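You operate a simulated robot arm through the tools that you are given. There is no shell and no other tool.

You are at the controls of a simulated robot arm. One attempt, no reset.

JOB
Put a snug band round the low stack of spoons.
Fine: tension as the chart gives and left there, handles first into the arch, one band, sliding plate back out with the stack on it; the other stacks stay unbanded where they lie.

Only the result counts: the job must be done as asked and must still hold three seconds after the hand-in. Knocking over, shifting, dropping, spilling or breaking anything else fails it.

ROBOT AND FRAMES
A 6-joint arm with a two-finger gripper, fixed in place. Base frame: the origin is on the floor under the middle of its stand, x ahead of it, y to its left, z up; the work surface is at about z = 800. Readings come in mm, rad, newtons and seconds.
With the tool pointing down near the work surface it reaches from about 100 to 700 mm from the base axis. Its first joint turns from -1.152 to 1.152 rad. Payload 2.45 kg.
Tool frame: the origin (TCP) lies between the finger pads and is the grasp point; the fingertips stand 30 mm ahead of it; z points along the fingers, y is the line along which they close. The gripper opens to 106 mm; its body begins 79 mm behind the TCP.
Orientation is that of the tool frame in the base frame, as [roll, pitch, yaw] about the fixed x, y, z axes, in that order (R = Rz(yaw) Ry(pitch) Rx(roll)). With the fingers straight down and closing along the base's y, the tool's x points along the base's -x, its y along +y and its z along -z.

CONTROLS
- The arm moves only by the tool send_rows. Its argument "plan" is text: rows parted by semicolons, each of 7 numbers parted by spaces: the shift along the tool's x, y, z in mm, then the turn, a rotation vector about the tool's x, y, z in rad, then the gripper command, from -1 (shut) to 1 (fully open), values between in proportion. In form: x y z rx ry rz hand; .... A call has 1 to 20 rows; each row is the pose to reach, as a shift and turn from the pose commanded when the call began, along the tool's axes at that moment. A row lasts 0.2 s, in which the tool goes at most 50 mm and 0.15 rad; a call with a longer step from one row to the next is refused whole, and so is a gripper value outside its range. A pose out of reach is approached as far as the arm can. The call stops where the force on the tool passes 60 N (or 10 N more than at its start, if that is more) or the arm is blocked; 0.2 s more then pass. The fingers move at their own pace (about 153 mm/s each) and stop on an object; they squeeze with about 23 N. The grip force told is the motor's: it shows also when the fingers shut on nothing. Time passes only in rows, and 0.2 s behind the last, so rows that repeat a pose let the fingers close. The reply holds the time, the measured pose of the TCP, the force on the tool along the base axes, the opening and the grip force, in the units named above and with some noise, with the torque about the TCP (base axes, N m) and any sound that the robot's microphone picked up.
- Cameras (640 x 400 px; columns grow to the right, rows downward): "scene" is fixed at [55.5, 420.9, 1403.9]; the picture's right is [-0.70, -0.72, 0.00], its down [-0.47, 0.46, -0.76] and it looks along [0.54, -0.53, -0.65] (base axes); focal length 257 px, centre (320, 200). "wrist" rides on the gripper at [76, -2, -106] in the tool frame; the picture's right is [0.02, 1.00, 0.00], its down [-0.78, 0.02, -0.62] and it looks along [-0.62, 0.01, 0.78] (tool axes); focal length 247 px, centre (320, 200). There is no depth. A picture from a camera that has moved, and an enlarged one, comes with that camera's place and axes in the base frame and with its lens. The place of the scene camera against the robot may be out by one fixed shift of up to 12 mm in any direction.
- camera(camera): a new picture of that camera. It takes no simulated time.
- enlarge(camera, box): a new picture of the part [left, top, right, bottom] of that camera's present view, enlarged. It takes no simulated time.
- finish_job(): hands the job in; it is judged then, once.

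Nothing tells you positions but the pictures and the camera data. Unless the task says otherwise, let go and move clear before handing in.

The tools are called after "Call:" as name(argument=value, ...) on one line, values as JSON. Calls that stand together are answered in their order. send_rows: Moves the arm, as the interface text tells. Its arguments: {"type":"object","properties":{"plan":{"type":"string"}},"required":["plan"]} The other tools are called the same way: camera (camera) takes a picture; enlarge (camera, box) takes an enlarged picture of a part of a camera's view; finish_job () hands the job in.

At the start:

```text
clock: 0.0
eef_pos: [299.6, 197.9, 1201.7]
tcp_rot: [3.141, -0.001, -3.141]
contact_force: [-0.2, -0.4, 0.0]
wrist_torque: [0.01, 0.0, -0.04]
opening: 105.9
grip_force: 0.1
```

scene: 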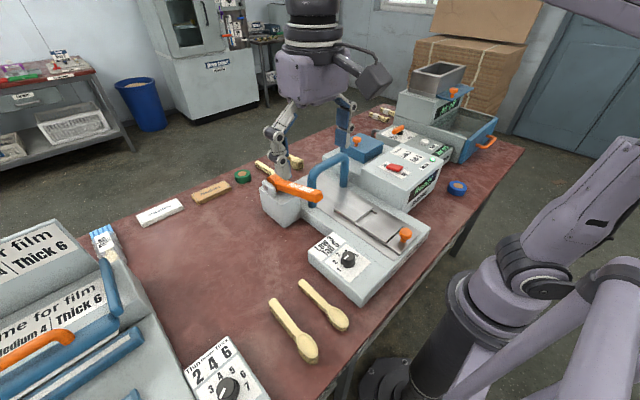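
wrist: 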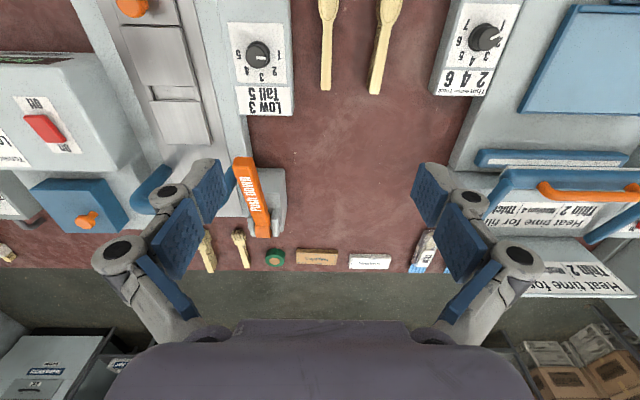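

I see a work table with a banding machine (blue arch, orange lever, sliding plate with orange knob, dial with chart "Low 3 / Tall 5") in the middle, spoon stacks near it, and other machines either side. I'll take closer pictures before moving anything.

Call:
enlarge(camera="scene", box=[240, 130, 440, 310])

Call:
enlarge(camera="scene", box=[250, 220, 410, 380])

Call:
enlarge(camera="scene", box=[340, 60, 540, 220])

Call:
enlarge(camera="scene", box=[120, 130, 320, 250])

Call:
enlarge(camera="wrist", box=[180, 0, 320, 140])

Call:
enlarge(camera="wrist", box=[0, 0, 320, 280])

```text
2.22 times, centred on (340, 220) of scene
camera zoom: at [55.5, 420.9, 1403.9], right [-0.7, -0.72, 0.0], down [-0.47, 0.46, -0.76], along [0.54, -0.53, -0.65], focal length 571 px, centre (276, 156)
```

zoom: 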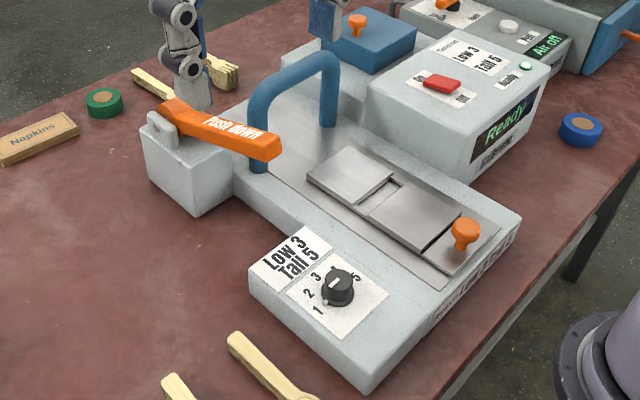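

```text
2.50 times, centred on (330, 300) of scene
camera zoom: at [55.5, 420.9, 1403.9], right [-0.7, -0.72, 0.0], down [-0.47, 0.46, -0.76], along [0.54, -0.53, -0.65], focal length 642 px, centre (295, -50)
```

zoom: 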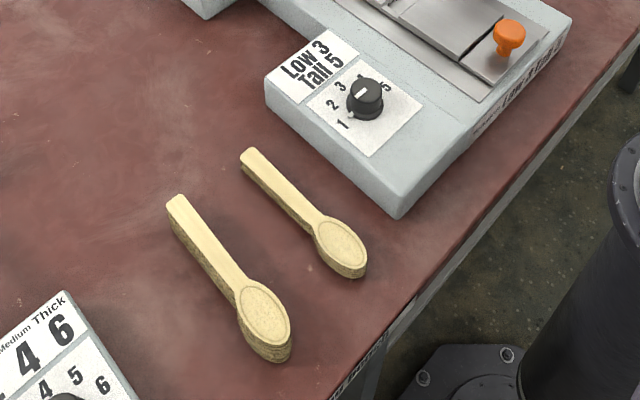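

```text
2.50 times, centred on (440, 140) of scene
camera zoom: at [55.5, 420.9, 1403.9], right [-0.7, -0.72, 0.0], down [-0.47, 0.46, -0.76], along [0.54, -0.53, -0.65], focal length 642 px, centre (20, 350)
```

zoom: 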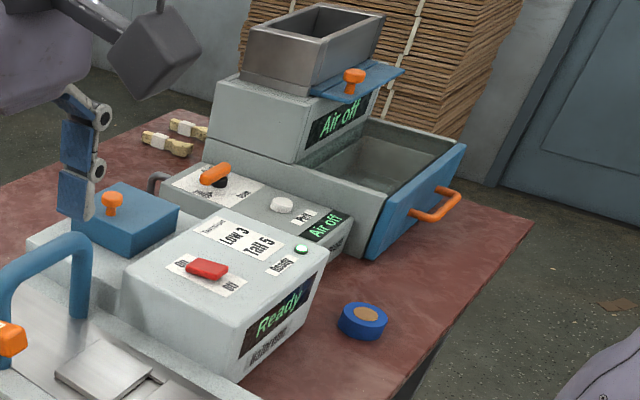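

```text
3.20 times, centred on (220, 190) of scene
camera zoom: at [55.5, 420.9, 1403.9], right [-0.7, -0.72, 0.0], down [-0.47, 0.46, -0.76], along [0.54, -0.53, -0.65], focal length 822 px, centre (640, 232)
```

zoom: 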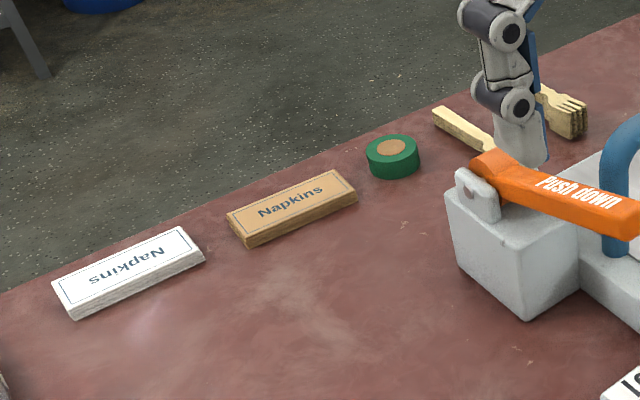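

```text
2.86 times, centred on (250, 70) of wrist
camera zoom: at [224.0, 197.4, 1306.8], right [-0.02, 1.0, 0.0], down [0.78, 0.02, 0.62], along [0.62, 0.01, -0.78], focal length 706 px, centre (520, 571)
```

zoom: 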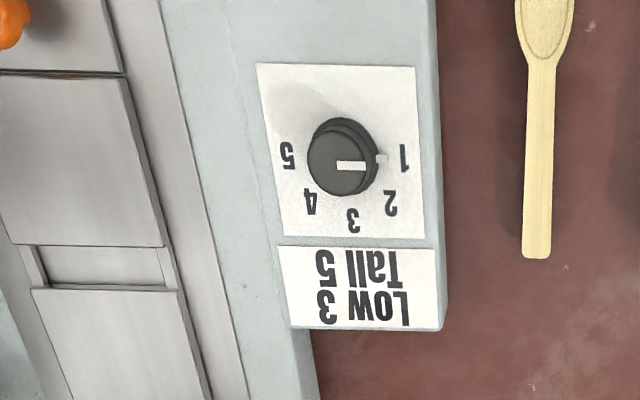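

```text
1.43 times, centred on (160, 140) of wrist
camera zoom: at [224.0, 197.4, 1306.8], right [-0.02, 1.0, 0.0], down [0.78, 0.02, 0.62], along [0.62, 0.01, -0.78], focal length 353 px, centre (549, 286)
```

zoom: 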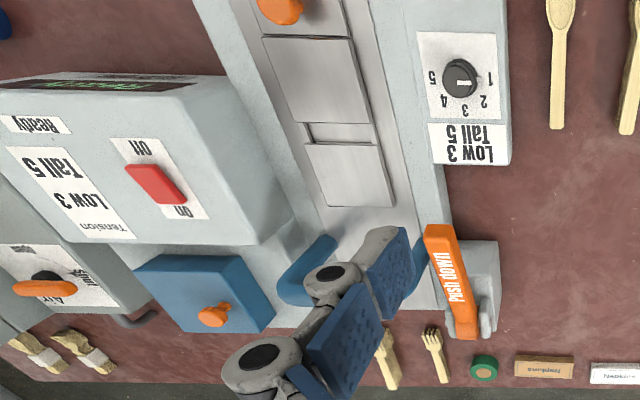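

The machine reads "Ready", the dial points at 1, the chart asks Low 3, and two spoon stacks lie to the left of it with handles already facing the arch side. I'll back the arm off to see everything from the wrist camera and measure.

Call:
send_rows(plan="45 -10 0 0 0 0 1; 90 -25 0 0 0 0 1; 130 -45 0 0 0 0 1; 150 -50 0 0 0 0 1; 150 -50 0 0 0 0 1")

Call:
camera(camera="wrist")

Call:
camera(camera="scene")

```text
clock: 1.2
eef_pos: [150.3, 148.5, 1199.3]
tcp_rot: [-3.141, -0.001, 3.141]
contact_force: [-0.5, -0.2, -0.2]
wrist_torque: [0.01, 0.04, 0.01]
opening: 105.8
grip_force: 0.0
```

```text
taken
camera wrist: at [74.0, 146.9, 1306.2], right [-0.02, 1.0, 0.0], down [0.78, 0.02, 0.62], along [0.62, 0.01, -0.78], focal length 247 px, centre (320, 200)
```

wrist: 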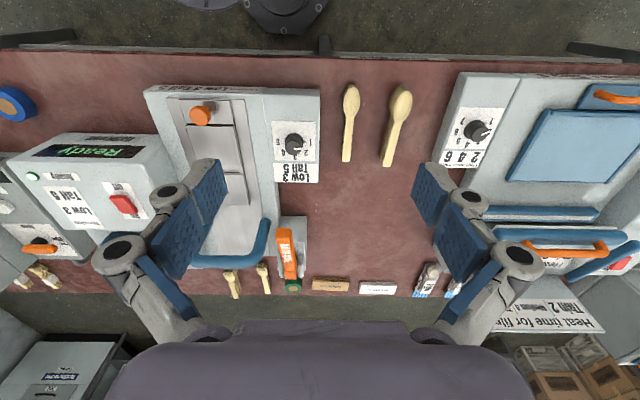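

```text
taken
```

scene: 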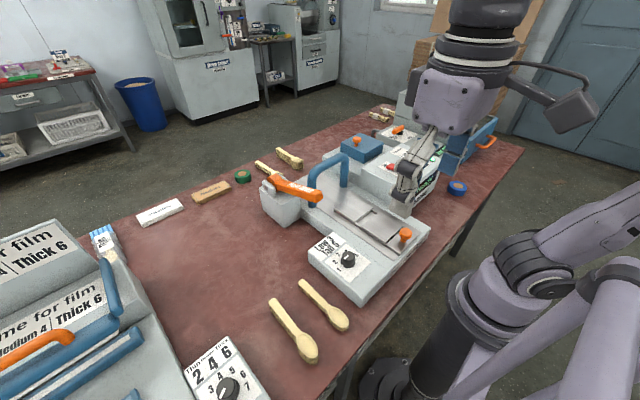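

Call:
enlarge(camera="wrist", box=[140, 60, 340, 190])

Call:
enlarge(camera="wrist", box=[310, 60, 450, 180])

Call:
enlarge(camera="wrist", box=[180, 170, 340, 300])

Call:
enlarge(camera="wrist", box=[0, 120, 180, 260])

Call:
enlarge(camera="scene", box=[230, 130, 390, 240])

```text
3.08 times, centred on (240, 125) of wrist
camera zoom: at [74.0, 146.9, 1306.2], right [-0.02, 1.0, 0.0], down [0.78, 0.02, 0.62], along [0.62, 0.01, -0.78], focal length 760 px, centre (566, 431)
```

zoom: 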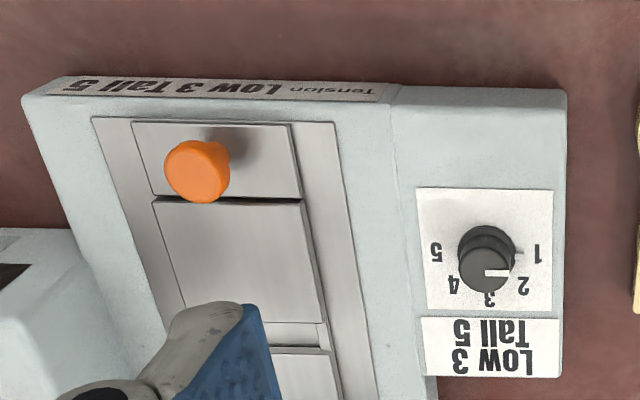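

```text
3.33 times, centred on (380, 120) of wrist
camera zoom: at [74.0, 146.9, 1306.2], right [-0.02, 1.0, 0.0], down [0.78, 0.02, 0.62], along [0.62, 0.01, -0.78], focal length 823 px, centre (120, 467)
```

zoom: 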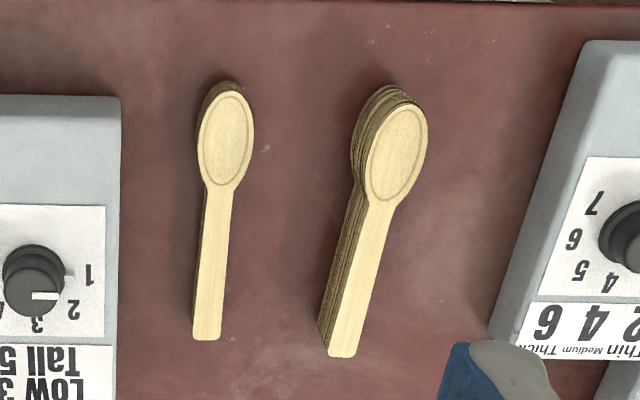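

```text
3.08 times, centred on (260, 235) of wrist
camera zoom: at [74.0, 146.9, 1306.2], right [-0.02, 1.0, 0.0], down [0.78, 0.02, 0.62], along [0.62, 0.01, -0.78], focal length 760 px, centre (505, 92)
```

zoom: 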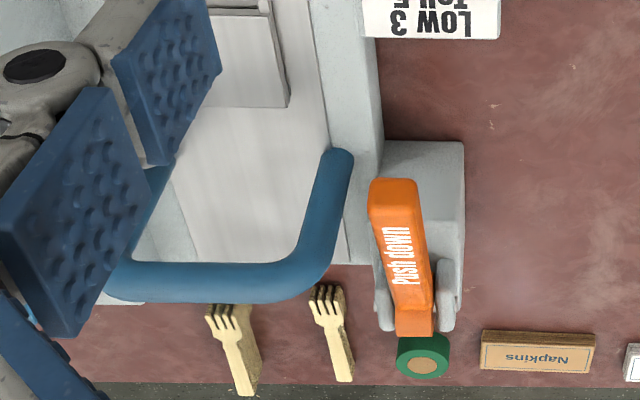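

```text
2.86 times, centred on (90, 190) of wrist
camera zoom: at [74.0, 146.9, 1306.2], right [-0.02, 1.0, 0.0], down [0.78, 0.02, 0.62], along [0.62, 0.01, -0.78], focal length 706 px, centre (977, 229)
```

zoom: 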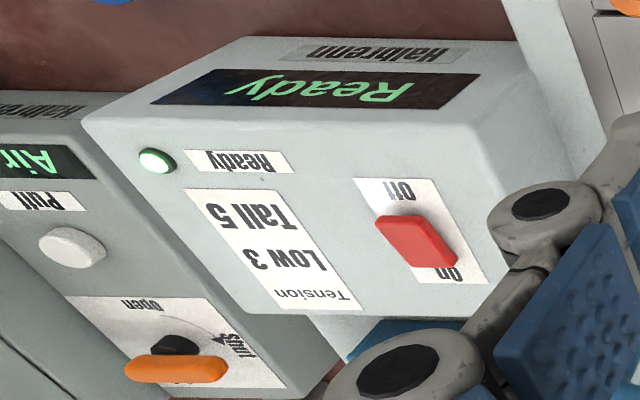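

```text
3.64 times, centred on (310, 185) of scene
camera zoom: at [55.5, 420.9, 1403.9], right [-0.7, -0.72, 0.0], down [-0.47, 0.46, -0.76], along [0.54, -0.53, -0.65], focal length 934 px, centre (356, 254)
```

zoom: 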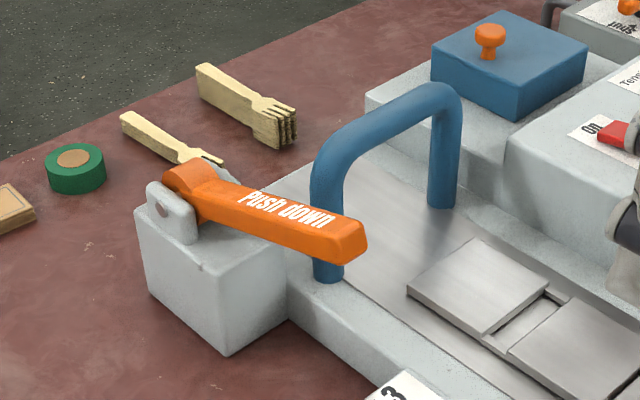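

The low stack is clearly the thinner one next to the machine; the tall one lies further left. I'll move over the sliding plate for close measurements.

Call:
send_rows(plan="-10 -45 10 0 0 0 1; -20 -90 20 0 0 0 1; -30 -135 30 0 0 0 1; -40 -165 50 0 0 0 1; -50 -180 80 0 0 0 1; -50 -180 80 0 0 0 1")

Call:
camera(camera="wrist")

Call:
camera(camera="scene")

```text
clock: 2.6
eef_pos: [201.8, -31.6, 1120.1]
tcp_rot: [3.141, 0.001, 3.141]
contact_force: [-0.2, 0.6, 0.0]
wrist_torque: [0.01, -0.01, -0.02]
opening: 105.8
grip_force: 0.0
```

```text
taken
camera wrist: at [124.8, -32.7, 1225.8], right [-0.02, 1.0, 0.0], down [0.78, 0.02, 0.62], along [0.62, 0.01, -0.78], focal length 247 px, centre (320, 200)
```

wrist: 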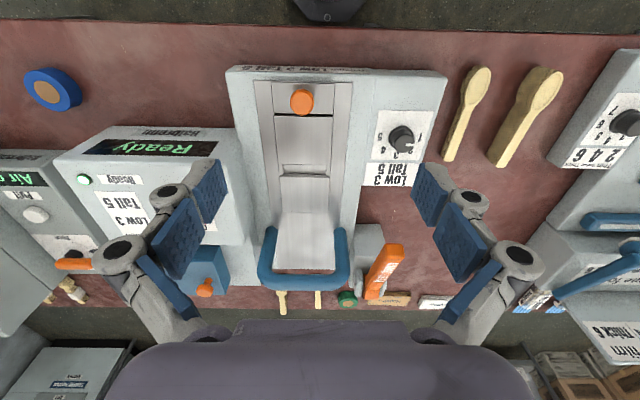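

```text
taken
```

scene: 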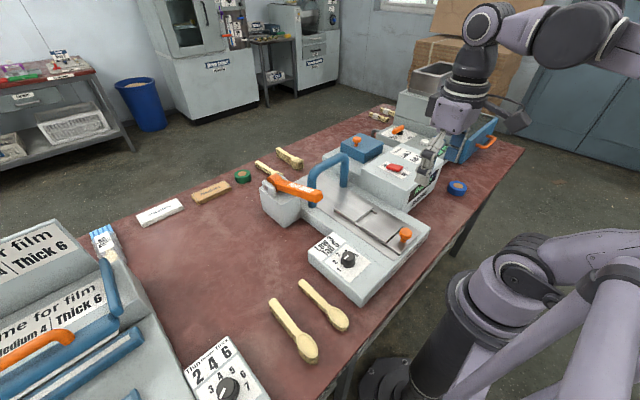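

Call:
enlarge(camera="wrist", box=[220, 60, 380, 190])

Call:
enlarge(camera="wrist", box=[240, 160, 420, 310])

Call:
enlarge(camera="wrist", box=[360, 60, 560, 190])

Call:
enlarge(camera="wrist", box=[40, 120, 260, 320])

Call:
enlarge(camera="scene", box=[300, 190, 440, 310])

```text
3.08 times, centred on (300, 125) of wrist
camera zoom: at [124.8, -32.7, 1225.8], right [-0.02, 1.0, 0.0], down [0.78, 0.02, 0.62], along [0.62, 0.01, -0.78], focal length 760 px, centre (382, 431)
```

zoom: 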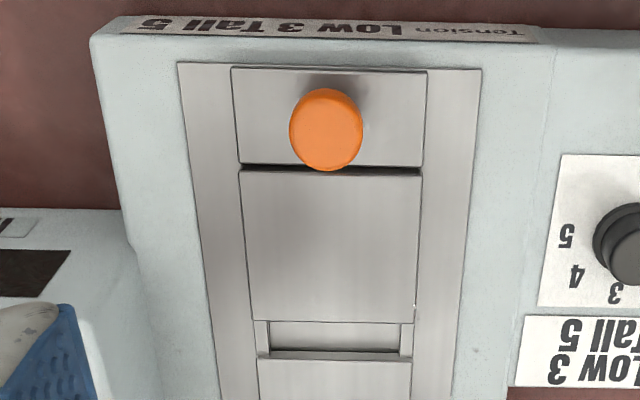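

```text
2.67 times, centred on (330, 235) of wrist
camera zoom: at [124.8, -32.7, 1225.8], right [-0.02, 1.0, 0.0], down [0.78, 0.02, 0.62], along [0.62, 0.01, -0.78], focal length 659 px, centre (293, 107)
```

zoom: 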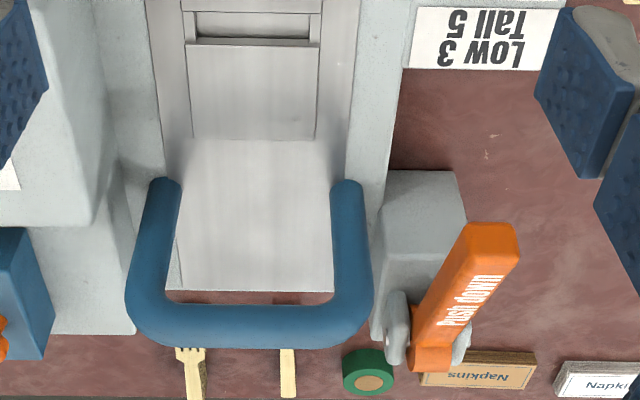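

```text
3.08 times, centred on (460, 125) of wrist
camera zoom: at [124.8, -32.7, 1225.8], right [-0.02, 1.0, 0.0], down [0.78, 0.02, 0.62], along [0.62, 0.01, -0.78], focal length 760 px, centre (-111, 431)
```

zoom: 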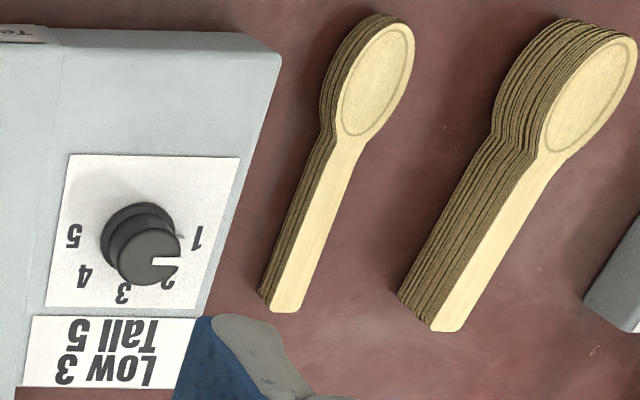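

```text
2.00 times, centred on (150, 220) of wrist
camera zoom: at [124.8, -32.7, 1225.8], right [-0.02, 1.0, 0.0], down [0.78, 0.02, 0.62], along [0.62, 0.01, -0.78], focal length 494 px, centre (660, 160)
```

zoom: 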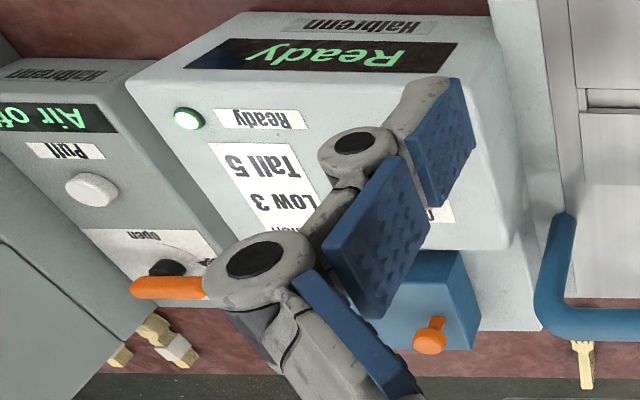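

```text
3.33 times, centred on (370, 250) of scene
camera zoom: at [55.5, 420.9, 1403.9], right [-0.7, -0.72, 0.0], down [-0.47, 0.46, -0.76], along [0.54, -0.53, -0.65], focal length 856 px, centre (153, 33)
```

zoom: 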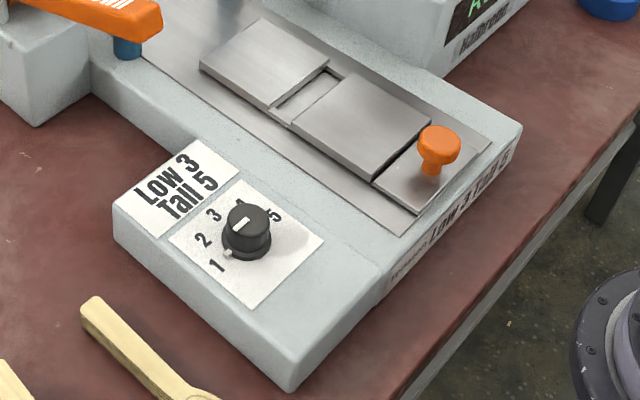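

Low stack: about 25 mm high, top at z≈825, from bowl tip (192,209) to handle end (346,208). Dial top is near (288,101,880), plate knob near (226,-56,889), the band gap in the plate near x≈351, arch near x≈505. I'll go above the dial for a closer look.

Call:
send_rows(plan="-15 25 20 0 0 0 0.2; -30 50 45 0 0 0 0.2; -48 77 75 0 0 0 0.2; -66 104 105 0 0 0 0.2; -86 133 135 0 0 0 0.2; -86 133 140 0 0 0 0.2; -86 133 140 0 0 0 0.2")

Call:
camera(camera="wrist")

Call:
camera(camera="scene")

```text
clock: 4.2
eef_pos: [286.5, 102.0, 979.3]
tcp_rot: [3.141, -0.001, 3.14]
contact_force: [-1.1, 0.1, 0.4]
wrist_torque: [0.05, 0.03, 0.0]
opening: 63.6
grip_force: 0.1
```

```text
taken
camera wrist: at [210.3, 100.1, 1085.2], right [-0.02, 1.0, 0.0], down [0.78, 0.02, 0.62], along [0.62, 0.01, -0.78], focal length 247 px, centre (320, 200)
```

wrist: 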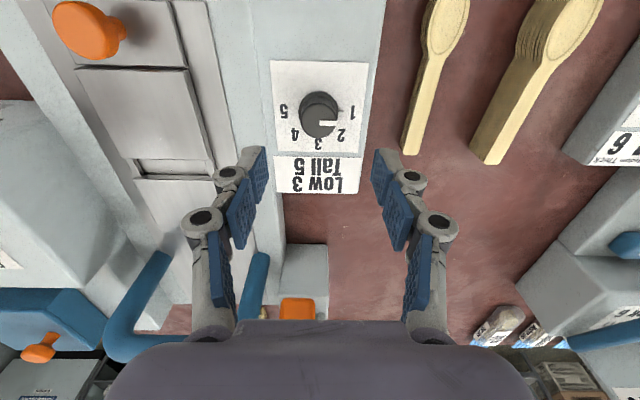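

```text
taken
```

scene: 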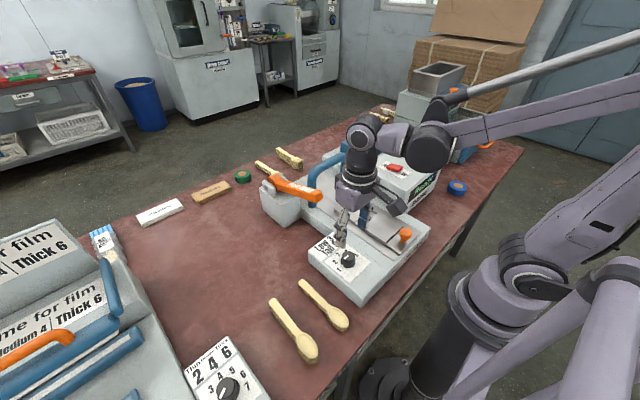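

Call:
enlarge(camera="wrist", box=[260, 50, 380, 200])

Call:
enlarge(camera="scene", box=[250, 120, 430, 290])

```text
2.67 times, centred on (320, 125) of wrist
camera zoom: at [210.3, 100.1, 1085.2], right [-0.02, 1.0, 0.0], down [0.78, 0.02, 0.62], along [0.62, 0.01, -0.78], focal length 659 px, centre (320, 400)
```

zoom: 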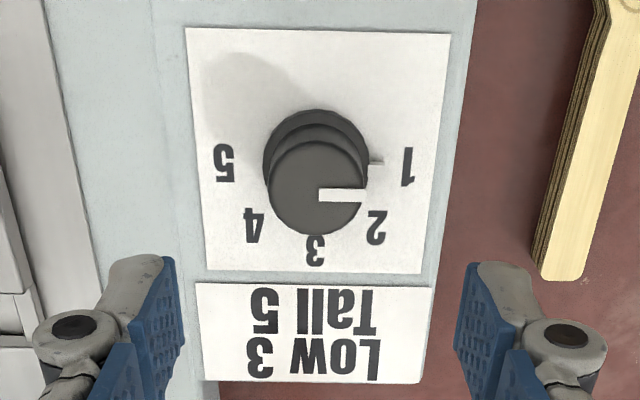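

```text
2.35 times, centred on (340, 205) of scene
camera zoom: at [55.5, 420.9, 1403.9], right [-0.7, -0.72, 0.0], down [-0.47, 0.46, -0.76], along [0.54, -0.53, -0.65], focal length 604 px, centre (273, 188)
```

zoom: 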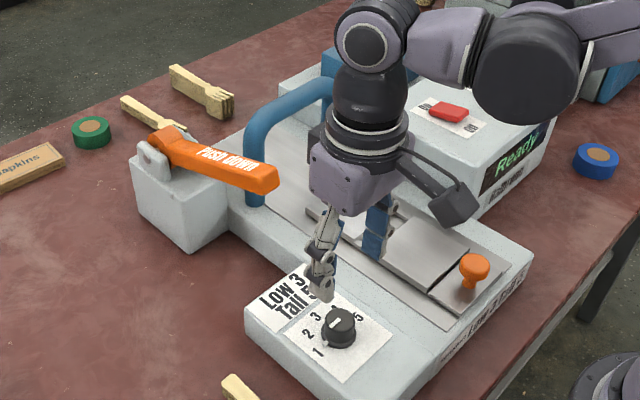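

Dial centre is at about (288,100), its top at z≈880 and panel at z≈850; "3" lies straight ahead (+x) of the dial and "1" to its left, so it needs a quarter turn. I'll descend pre-turned by −45° so the turn is shared evenly.

Call:
send_rows(plan="-2 -1 15 0 0 -0.14 0.2; -2 -1 30 0 0 -0.28 0.2; -2 -1 45 0 0 -0.42 0.2; -2 -1 60 0 0 -0.56 0.2; -2 -1 75 0 0 -0.70 0.2; -2 -1 88 0 0 -0.785 0.2; -2 -1 88 0 0 -0.785 0.2")

Call:
camera(camera="wrist")

Call:
enlarge(camera="scene", box=[280, 180, 420, 300])

```text
clock: 5.8
eef_pos: [287.2, 99.9, 892.2]
tcp_rot: [-3.141, -0.001, -2.355]
contact_force: [0.2, -0.6, 0.3]
wrist_torque: [0.0, -0.02, -0.02]
opening: 63.7
grip_force: 0.1
```

```text
taken
camera wrist: at [235.8, 45.8, 998.5], right [-0.72, 0.69, 0.0], down [0.54, 0.57, 0.62], along [0.43, 0.45, -0.78], focal length 247 px, centre (320, 200)
```

wrist: 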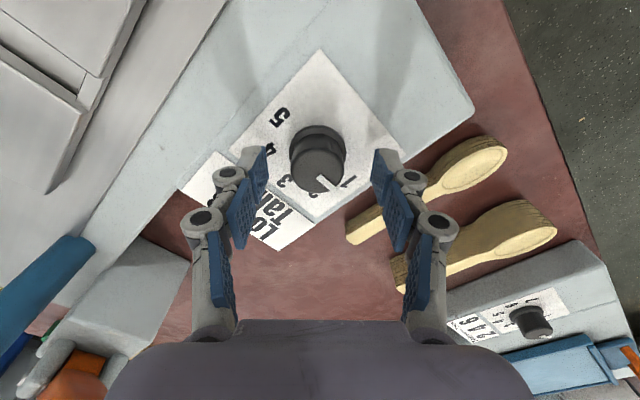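

```text
3.33 times, centred on (350, 240) of scene
camera zoom: at [55.5, 420.9, 1403.9], right [-0.7, -0.72, 0.0], down [-0.47, 0.46, -0.76], along [0.54, -0.53, -0.65], focal length 856 px, centre (220, 67)
```

zoom: 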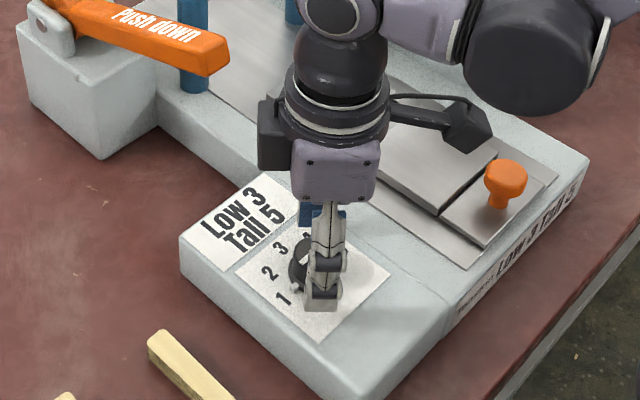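

The dial sits between the fingers; I'll check the centring with a zoom before closing.

Call:
enlarge(camera="wrist", box=[250, 100, 390, 220])

```text
3.33 times, centred on (320, 160) of wrist
camera zoom: at [235.8, 45.8, 998.5], right [-0.72, 0.69, 0.0], down [0.54, 0.57, 0.62], along [0.43, 0.45, -0.78], focal length 823 px, centre (320, 333)
```

zoom: 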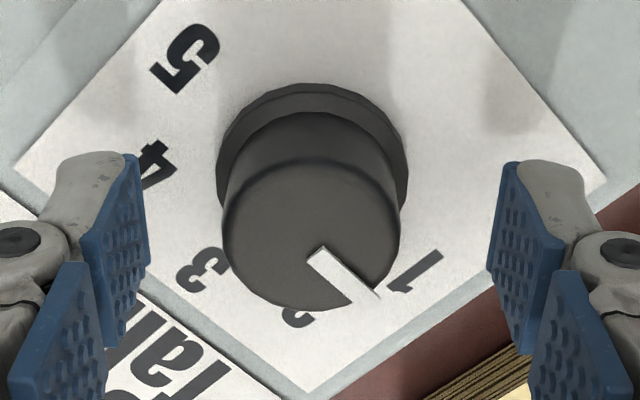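

Centring is within about 1–2 mm. Closing on the dial.

Call:
send_rows(plan="0 0 0 0 0 0 -1; 0 0 0 0 0 0 -1; 0 0 0 0 0 0 -1")

```text
clock: 6.6
eef_pos: [290.0, 99.6, 892.3]
tcp_rot: [-3.139, 0.0, -2.358]
contact_force: [10.3, -11.9, 3.1]
wrist_torque: [-0.36, -0.29, -0.01]
opening: 30.6
grip_force: 44.8
```

Gripped at 30.6 mm with a small side force; I'll relieve that by shifting slightly, then turn a quarter.

Call:
send_rows(plan="0 -1 0 0 0 0 -1; 0 -2 0 0 0 0 -1; 0 -2 0 0 0 0 -1")

```text
clock: 7.4
eef_pos: [290.4, 100.3, 892.7]
tcp_rot: [3.14, 0.0, -2.358]
contact_force: [6.3, -1.8, 5.0]
wrist_torque: [-0.49, -0.2, -0.01]
opening: 30.6
grip_force: 45.1
```

Call:
send_rows(plan="0 0 0 0 0 0.13 -1; 0 0 0 0 0 0.26 -1; 0 0 0 0 0 0.39 -1; 0 0 0 0 0 0.52 -1; 0 0 0 0 0 0.65 -1; 0 0 0 0 0 0.78 -1; 0 0 0 0 0 0.91 -1; 0 0 0 0 0 1.04 -1; 0 0 0 0 0 1.17 -1; 0 0 0 0 0 1.3 -1; 0 0 0 0 0 1.43 -1; 0 0 0 0 0 1.571 -1; 0 0 0 0 0 1.571 -1")

Call:
enlarge(camera="wrist", box=[250, 100, 390, 220])

Call:
enlarge(camera="scene", box=[280, 180, 420, 300])

```text
clock: 10.2
eef_pos: [290.0, 101.4, 892.1]
tcp_rot: [3.139, -0.002, 2.355]
contact_force: [1.9, 18.3, 10.8]
wrist_torque: [0.16, -0.36, 0.02]
opening: 30.7
grip_force: 44.7
```

```text
3.33 times, centred on (320, 160) of wrist
camera zoom: at [234.6, 153.5, 998.9], right [0.69, 0.72, 0.0], down [0.56, -0.54, 0.62], along [0.45, -0.43, -0.78], focal length 823 px, centre (320, 333)
```

zoom: 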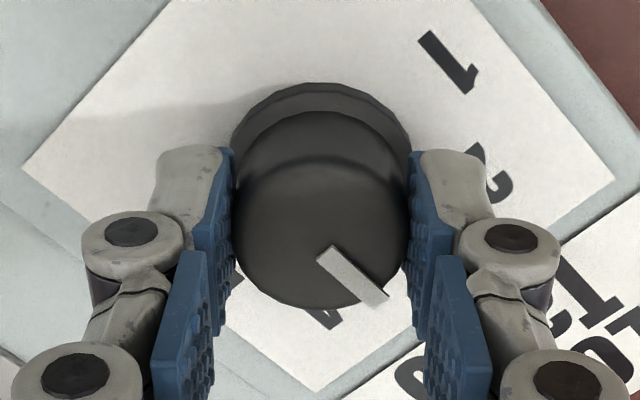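

```text
3.33 times, centred on (350, 240) of scene
camera zoom: at [55.5, 421.3, 1403.7], right [-0.7, -0.72, 0.0], down [-0.47, 0.46, -0.76], along [0.54, -0.53, -0.65], focal length 856 px, centre (220, 67)
```

zoom: 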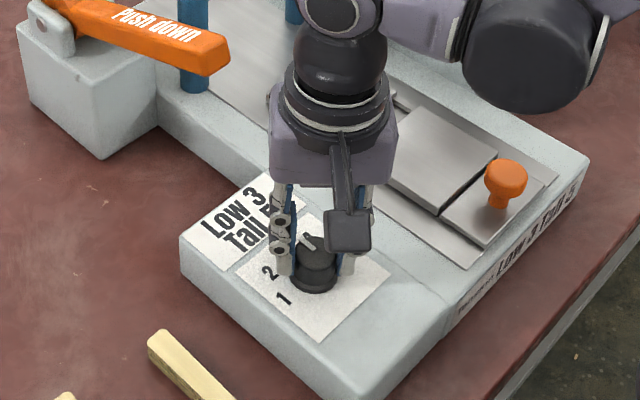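

The dial turned with the gripper by the full quarter. I'll release, rise and check where it points.

Call:
send_rows(plan="0 0 0 0 0 0 0.2; 0 0 0 0 0 0 0.2; 0 0 -20 0 0 0 0.2; 0 0 -45 0 0 0 0.2; 0 0 -70 0 0 -0.14 0.2; 0 0 -90 0 0 -0.28 0.2; 0 0 -100 0 0 -0.42 0.2; 0 0 -110 0 0 -0.56 0.2; 0 0 -120 0 0 -0.70 0.2; 0 0 -120 0 0 -0.785 0.2; 0 0 -120 0 0 -0.785 0.2")

Call:
camera(camera="wrist")

Call:
enlarge(camera="wrist", box=[260, 50, 380, 200])

```text
clock: 12.6
eef_pos: [290.9, 99.7, 1012.5]
tcp_rot: [3.141, 0.0, -3.141]
contact_force: [-0.6, 0.3, 0.3]
wrist_torque: [0.01, -0.02, -0.03]
opening: 63.4
grip_force: 0.0
```

```text
taken
camera wrist: at [213.4, 97.9, 1118.6], right [-0.02, 1.0, 0.0], down [0.78, 0.02, 0.62], along [0.62, 0.01, -0.78], focal length 247 px, centre (320, 200)
```

wrist: 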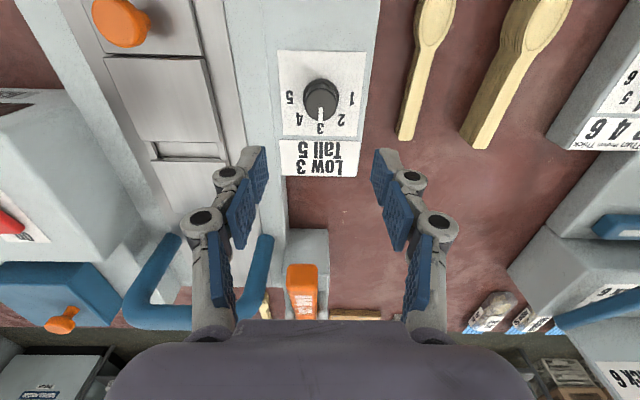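

```text
2.67 times, centred on (320, 125) of wrist
camera zoom: at [213.4, 97.9, 1118.6], right [-0.02, 1.0, 0.0], down [0.78, 0.02, 0.62], along [0.62, 0.01, -0.78], focal length 659 px, centre (320, 400)
```

zoom: 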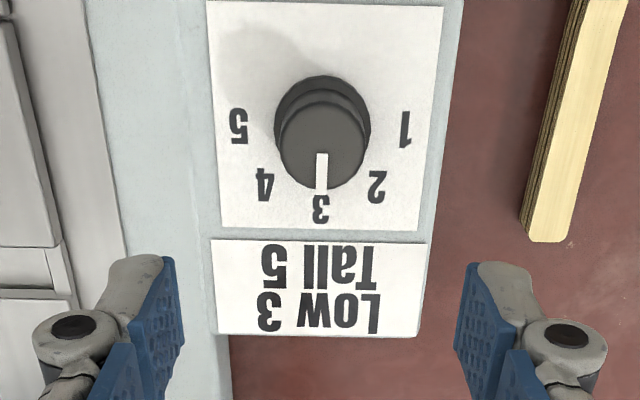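

The pointer is squarely on 3. Next I'll go above the low stack's handle near its balance point with the fingers about 45 mm apart.

Call:
send_rows(plan="6 36 0 0 0 0 -0.15; 12 72 0 0 0 0 -0.15; 18 109 0 0 0 0 -0.15; 18 109 40 0 0 0 -0.15; 18 109 80 0 0 0 -0.15; 18 109 100 0 0 0 -0.15; 18 109 100 0 0 0 -0.15")

Call:
camera(camera="wrist")

Call:
enlarge(camera="wrist", box=[240, 40, 400, 220])

Call:
enlarge(camera="scene", box=[250, 200, 410, 380])

```text
clock: 14.2
eef_pos: [271.8, 207.7, 911.9]
tcp_rot: [3.141, -0.001, 3.14]
contact_force: [0.2, 0.1, 0.3]
wrist_torque: [-0.01, 0.05, -0.04]
opening: 45.2
grip_force: 0.2
```

```text
taken
camera wrist: at [195.3, 206.8, 1018.6], right [-0.02, 1.0, 0.0], down [0.78, 0.02, 0.62], along [0.62, 0.01, -0.78], focal length 247 px, centre (320, 200)
```

wrist: 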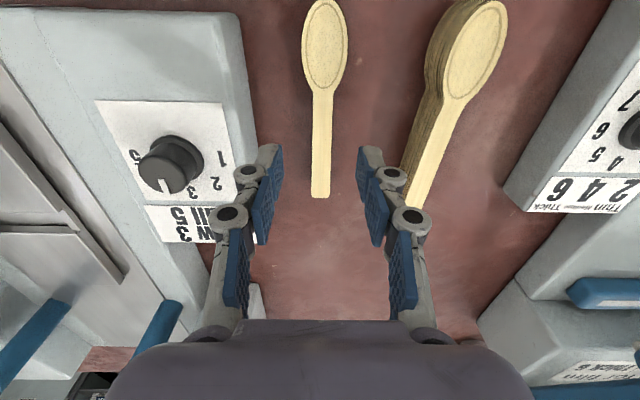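

```text
2.22 times, centred on (320, 130) of wrist
camera zoom: at [195.3, 206.8, 1018.6], right [-0.02, 1.0, 0.0], down [0.78, 0.02, 0.62], along [0.62, 0.01, -0.78], focal length 549 px, centre (320, 356)
```

zoom: 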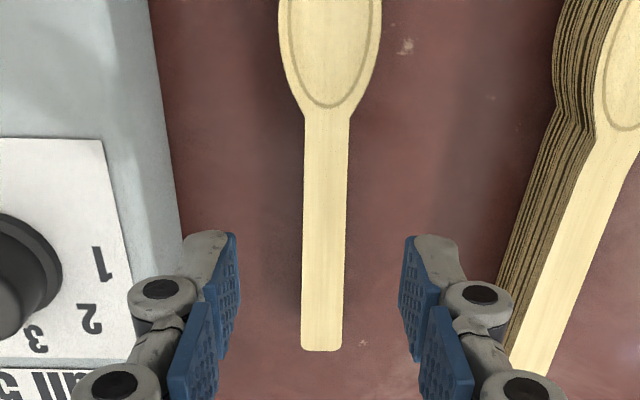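

```text
2.22 times, centred on (330, 290) of scene
camera zoom: at [55.5, 420.9, 1403.9], right [-0.7, -0.72, 0.0], down [-0.47, 0.46, -0.76], along [0.54, -0.53, -0.65], focal length 571 px, centre (298, 0)
```

zoom: 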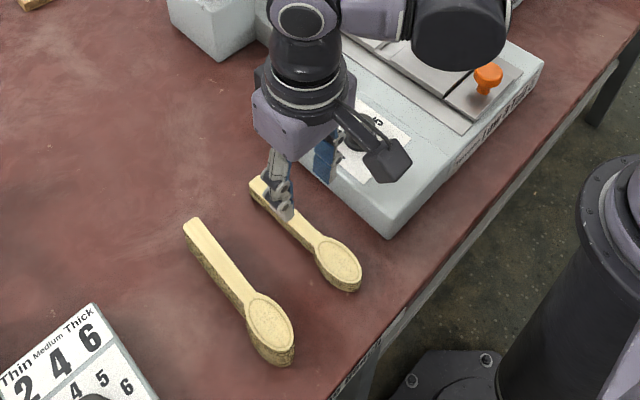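

The handle centreline is at y≈209.5, so I shift 1.5 mm and descend until the fingertips are just above the table.

Call:
send_rows(plan="0 1.5 20 0 0 0 -0.15; 0 1.5 40 0 0 0 -0.15; 0 1.5 55 0 0 0 -0.15; 0 1.5 66 0 0 0 -0.15; 0 1.5 73 0 0 0 -0.15; 0 1.5 78 0 0 0 -0.15; 0 1.5 78 0 0 0 -0.15")

Call:
camera(camera="wrist")

Call:
enlarge(camera="scene", box=[250, 200, 410, 380])

```text
clock: 15.8
eef_pos: [271.8, 209.1, 834.1]
tcp_rot: [3.14, -0.001, 3.14]
contact_force: [0.6, -0.4, 1.4]
wrist_torque: [-0.03, 0.01, 0.01]
opening: 45.2
grip_force: 0.0
```

```text
taken
camera wrist: at [195.3, 208.5, 940.6], right [-0.02, 1.0, 0.0], down [0.78, 0.02, 0.62], along [0.62, 0.01, -0.78], focal length 247 px, centre (320, 200)
```

wrist: 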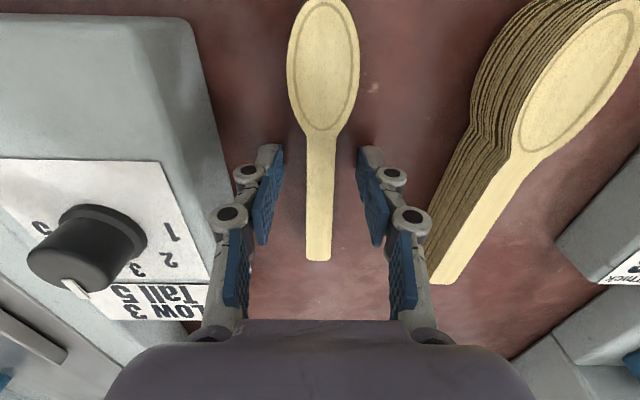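

```text
2.22 times, centred on (330, 290) of scene
camera zoom: at [55.5, 420.9, 1403.9], right [-0.7, -0.72, 0.0], down [-0.47, 0.46, -0.76], along [0.54, -0.53, -0.65], focal length 571 px, centre (298, 0)
```

zoom: 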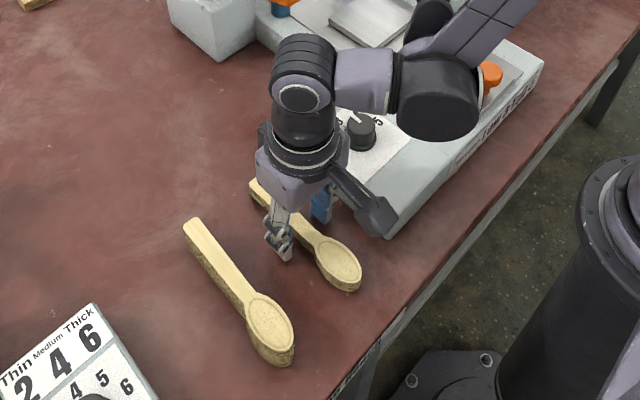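

The handle is between the pads. Closing.

Call:
send_rows(plan="0 0 0 0 0 0 -1; 0 0 0 0 0 0 -1; 0 0 0 0 0 0 -1; 0 0 0 0 0 0 -1")

Call:
camera(camera="wrist")

```text
clock: 16.8
eef_pos: [271.5, 209.3, 833.0]
tcp_rot: [3.141, 0.001, -3.142]
contact_force: [-1.1, -0.3, 0.4]
wrist_torque: [0.02, 0.0, 0.03]
opening: 16.7
grip_force: 23.5
```

```text
taken
camera wrist: at [195.3, 208.6, 940.7], right [-0.02, 1.0, 0.0], down [0.78, 0.02, 0.62], along [0.62, 0.01, -0.78], focal length 247 px, centre (320, 200)
```

wrist: 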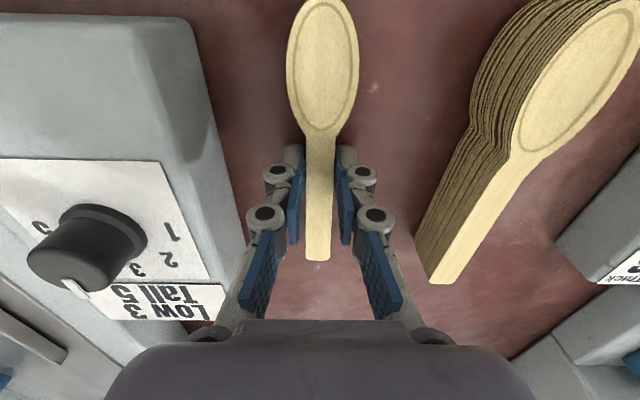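

Gripped at 16.7 mm. Lifting straight up and checking that the whole stack comes along.

Call:
send_rows(plan="0 0 -5 0 0 0 -1; 0 0 -12 0 0 0 -1; 0 0 -25 0 0 0 -1; 0 0 -45 0 0 0 -1; 0 0 -70 0 0 0 -1; 0 0 -95 0 0 0 -1; 0 0 -120 0 0 0 -1; 0 0 -130 0 0 0 -1; 0 0 -130 0 0 0 -1")

Call:
camera(camera="wrist")

Call:
enlarge(camera="scene", box=[250, 180, 410, 360])

```text
clock: 18.8
eef_pos: [271.8, 209.3, 965.3]
tcp_rot: [3.141, 0.001, 3.141]
contact_force: [0.0, -0.4, -0.1]
wrist_torque: [-0.01, 0.02, 0.01]
opening: 16.5
grip_force: 22.9
```

```text
taken
camera wrist: at [195.8, 208.2, 1070.7], right [-0.02, 1.0, 0.0], down [0.78, 0.02, 0.62], along [0.62, 0.01, -0.78], focal length 247 px, centre (320, 200)
```

wrist: 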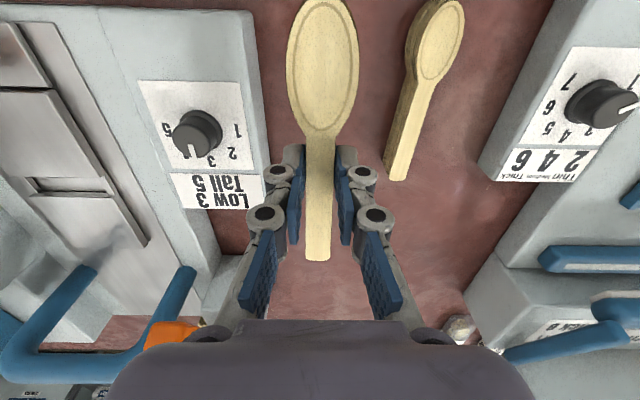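

```text
2.22 times, centred on (330, 270) of scene
camera zoom: at [55.5, 420.9, 1403.9], right [-0.7, -0.72, 0.0], down [-0.47, 0.46, -0.76], along [0.54, -0.53, -0.65], focal length 571 px, centre (298, 44)
```

zoom: 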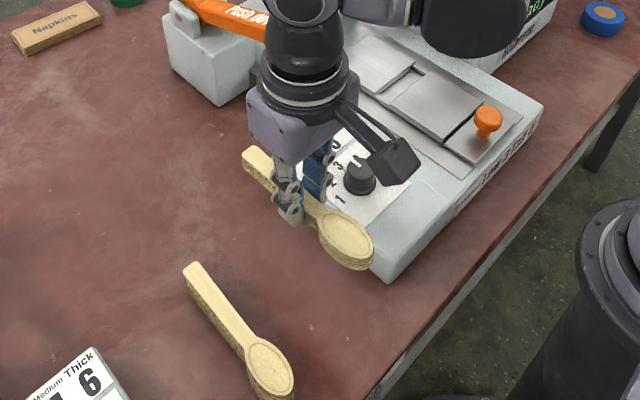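

The whole stack is up cleanly. I'll carry it across in y first, staying clear of the lever, to y≈−56 over the plate.

Call:
send_rows(plan="0 -30 0 0 0 0 -1; 0 -65 0 0 0 0 -1; 0 -100 0 0 0 0 -1; 0 -135 0 0 0 0 -1; 0 -170 0 0 0 0 -1; 0 -205 0 0 0 0 -1; 0 -235 0 0 0 0 -1; 0 -257 0 0 0 0 -1; 0 -265.5 0 0 0 0 -1; 0 -265.5 0 0 0 0 -1")

Call:
camera(camera="wrist")

Call:
enlarge(camera="scene", box=[260, 120, 460, 300])

```text
clock: 21.0
eef_pos: [271.5, -56.0, 963.3]
tcp_rot: [3.141, 0.001, -3.14]
contact_force: [-0.3, 0.6, -1.8]
wrist_torque: [0.04, -0.05, -0.03]
opening: 16.4
grip_force: 22.5
```

```text
taken
camera wrist: at [195.1, -57.3, 1070.5], right [-0.02, 1.0, 0.0], down [0.78, 0.02, 0.62], along [0.62, 0.01, -0.78], focal length 247 px, centre (320, 200)
```

wrist: 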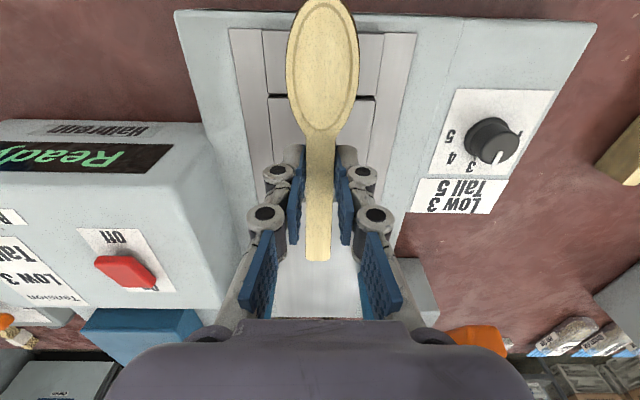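

```text
2.22 times, centred on (360, 210) of scene
camera zoom: at [55.5, 420.9, 1403.9], right [-0.7, -0.72, 0.0], down [-0.47, 0.46, -0.76], along [0.54, -0.53, -0.65], focal length 571 px, centre (231, 178)
```

zoom: 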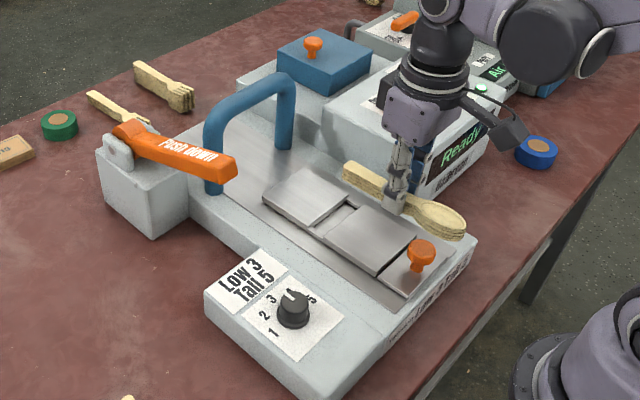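

Call:
send_rows(plan="-25 0 0 0 0 0 -1; -50 0 0 0 0 0 -1; -70 0 0 0 0 0 -1; -82.5 0 0 0 0 0 -1; -82.5 0 20 0 0 0 -1; -82.5 0 35 0 0 0 -1; -82.5 0 40 0 0 0 -1; -82.5 0 40 0 0 0 -1")

Call:
camera(camera="wrist")

Call:
enlarge(camera="wrist", box=[200, 0, 440, 200])

Call:
enlarge(camera="scene", box=[280, 140, 440, 280])

```text
clock: 22.8
eef_pos: [353.5, -56.1, 924.1]
tcp_rot: [-3.141, -0.001, 3.142]
contact_force: [0.2, -0.1, -1.1]
wrist_torque: [-0.02, -0.01, -0.03]
opening: 16.4
grip_force: 22.9
```

```text
taken
camera wrist: at [277.7, -57.1, 1030.7], right [-0.02, 1.0, 0.0], down [0.78, 0.02, 0.62], along [0.62, 0.01, -0.78], focal length 247 px, centre (320, 200)
```

wrist: 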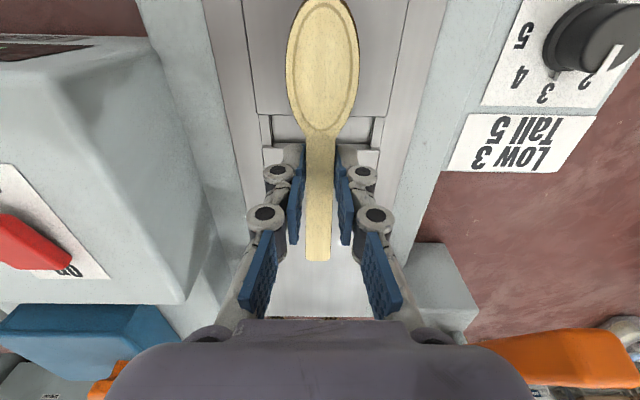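

```text
2.00 times, centred on (320, 100) of wrist
camera zoom: at [277.7, -57.1, 1030.7], right [-0.02, 1.0, 0.0], down [0.78, 0.02, 0.62], along [0.62, 0.01, -0.78], focal length 494 px, centre (320, 400)
```

zoom: 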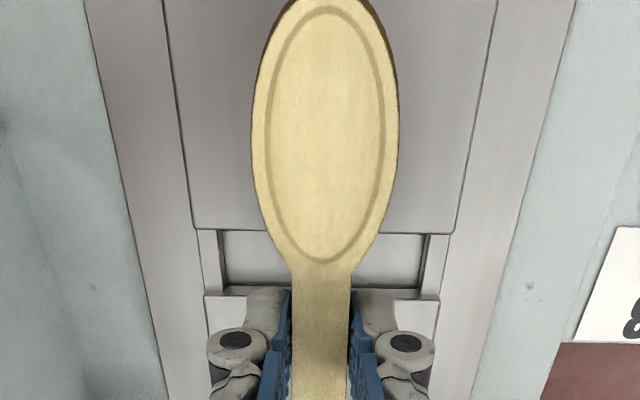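

```text
2.86 times, centred on (360, 210) of scene
camera zoom: at [55.5, 420.9, 1403.9], right [-0.7, -0.72, 0.0], down [-0.47, 0.46, -0.76], along [0.54, -0.53, -0.65], focal length 734 px, centre (206, 171)
```

zoom: 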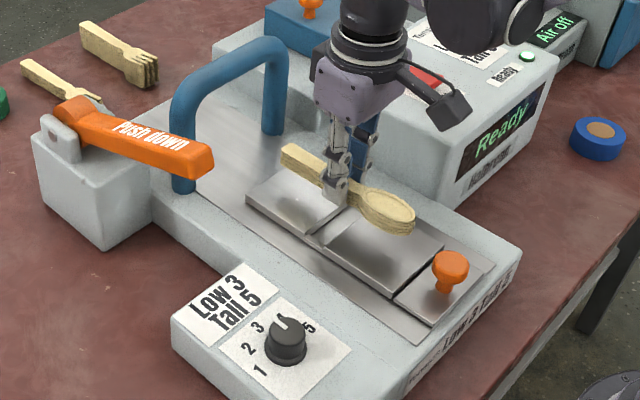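

The stack hovers centred over the band gap with its handles toward the arch. Lowering it gently onto the panels.

Call:
send_rows(plan="0 0 12 0 0 0 -1; 0 0 20 0 0 0 -1; 0 0 25 0 0 0 -1; 0 0 28 0 0 0 -1; 0 0 30 0 0 0 -1; 0 0 30 0 0 0 -1")

Call:
enlarge(camera="scene", box=[300, 150, 420, 260])

```text
clock: 24.2
eef_pos: [354.0, -55.9, 896.5]
tcp_rot: [-3.14, 0.0, -3.14]
contact_force: [0.0, 1.4, 26.5]
wrist_torque: [0.05, 0.03, -0.04]
opening: 16.4
grip_force: 23.0
```

```text
3.64 times, centred on (360, 205) of scene
camera zoom: at [55.2, 421.0, 1403.8], right [-0.7, -0.72, 0.0], down [-0.47, 0.46, -0.76], along [0.54, -0.53, -0.65], focal length 934 px, centre (174, 182)
```

zoom: 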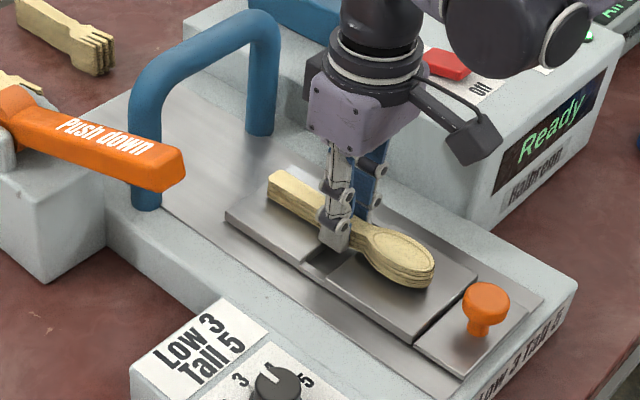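

The stack touches down (26 N). I'll ease the pressure by 2 mm, then open the fingers a little and rise straight up.

Call:
send_rows(plan="0 0 -1 0 0 0 -1; 0 0 -2 0 0 0 -1; 0 0 -2 0 0 0 -1")

```text
clock: 25.0
eef_pos: [353.6, -56.8, 896.5]
tcp_rot: [-3.141, 0.0, 3.139]
contact_force: [0.2, 0.0, -0.5]
wrist_torque: [0.03, 0.01, 0.01]
opening: 16.6
grip_force: 23.6
```

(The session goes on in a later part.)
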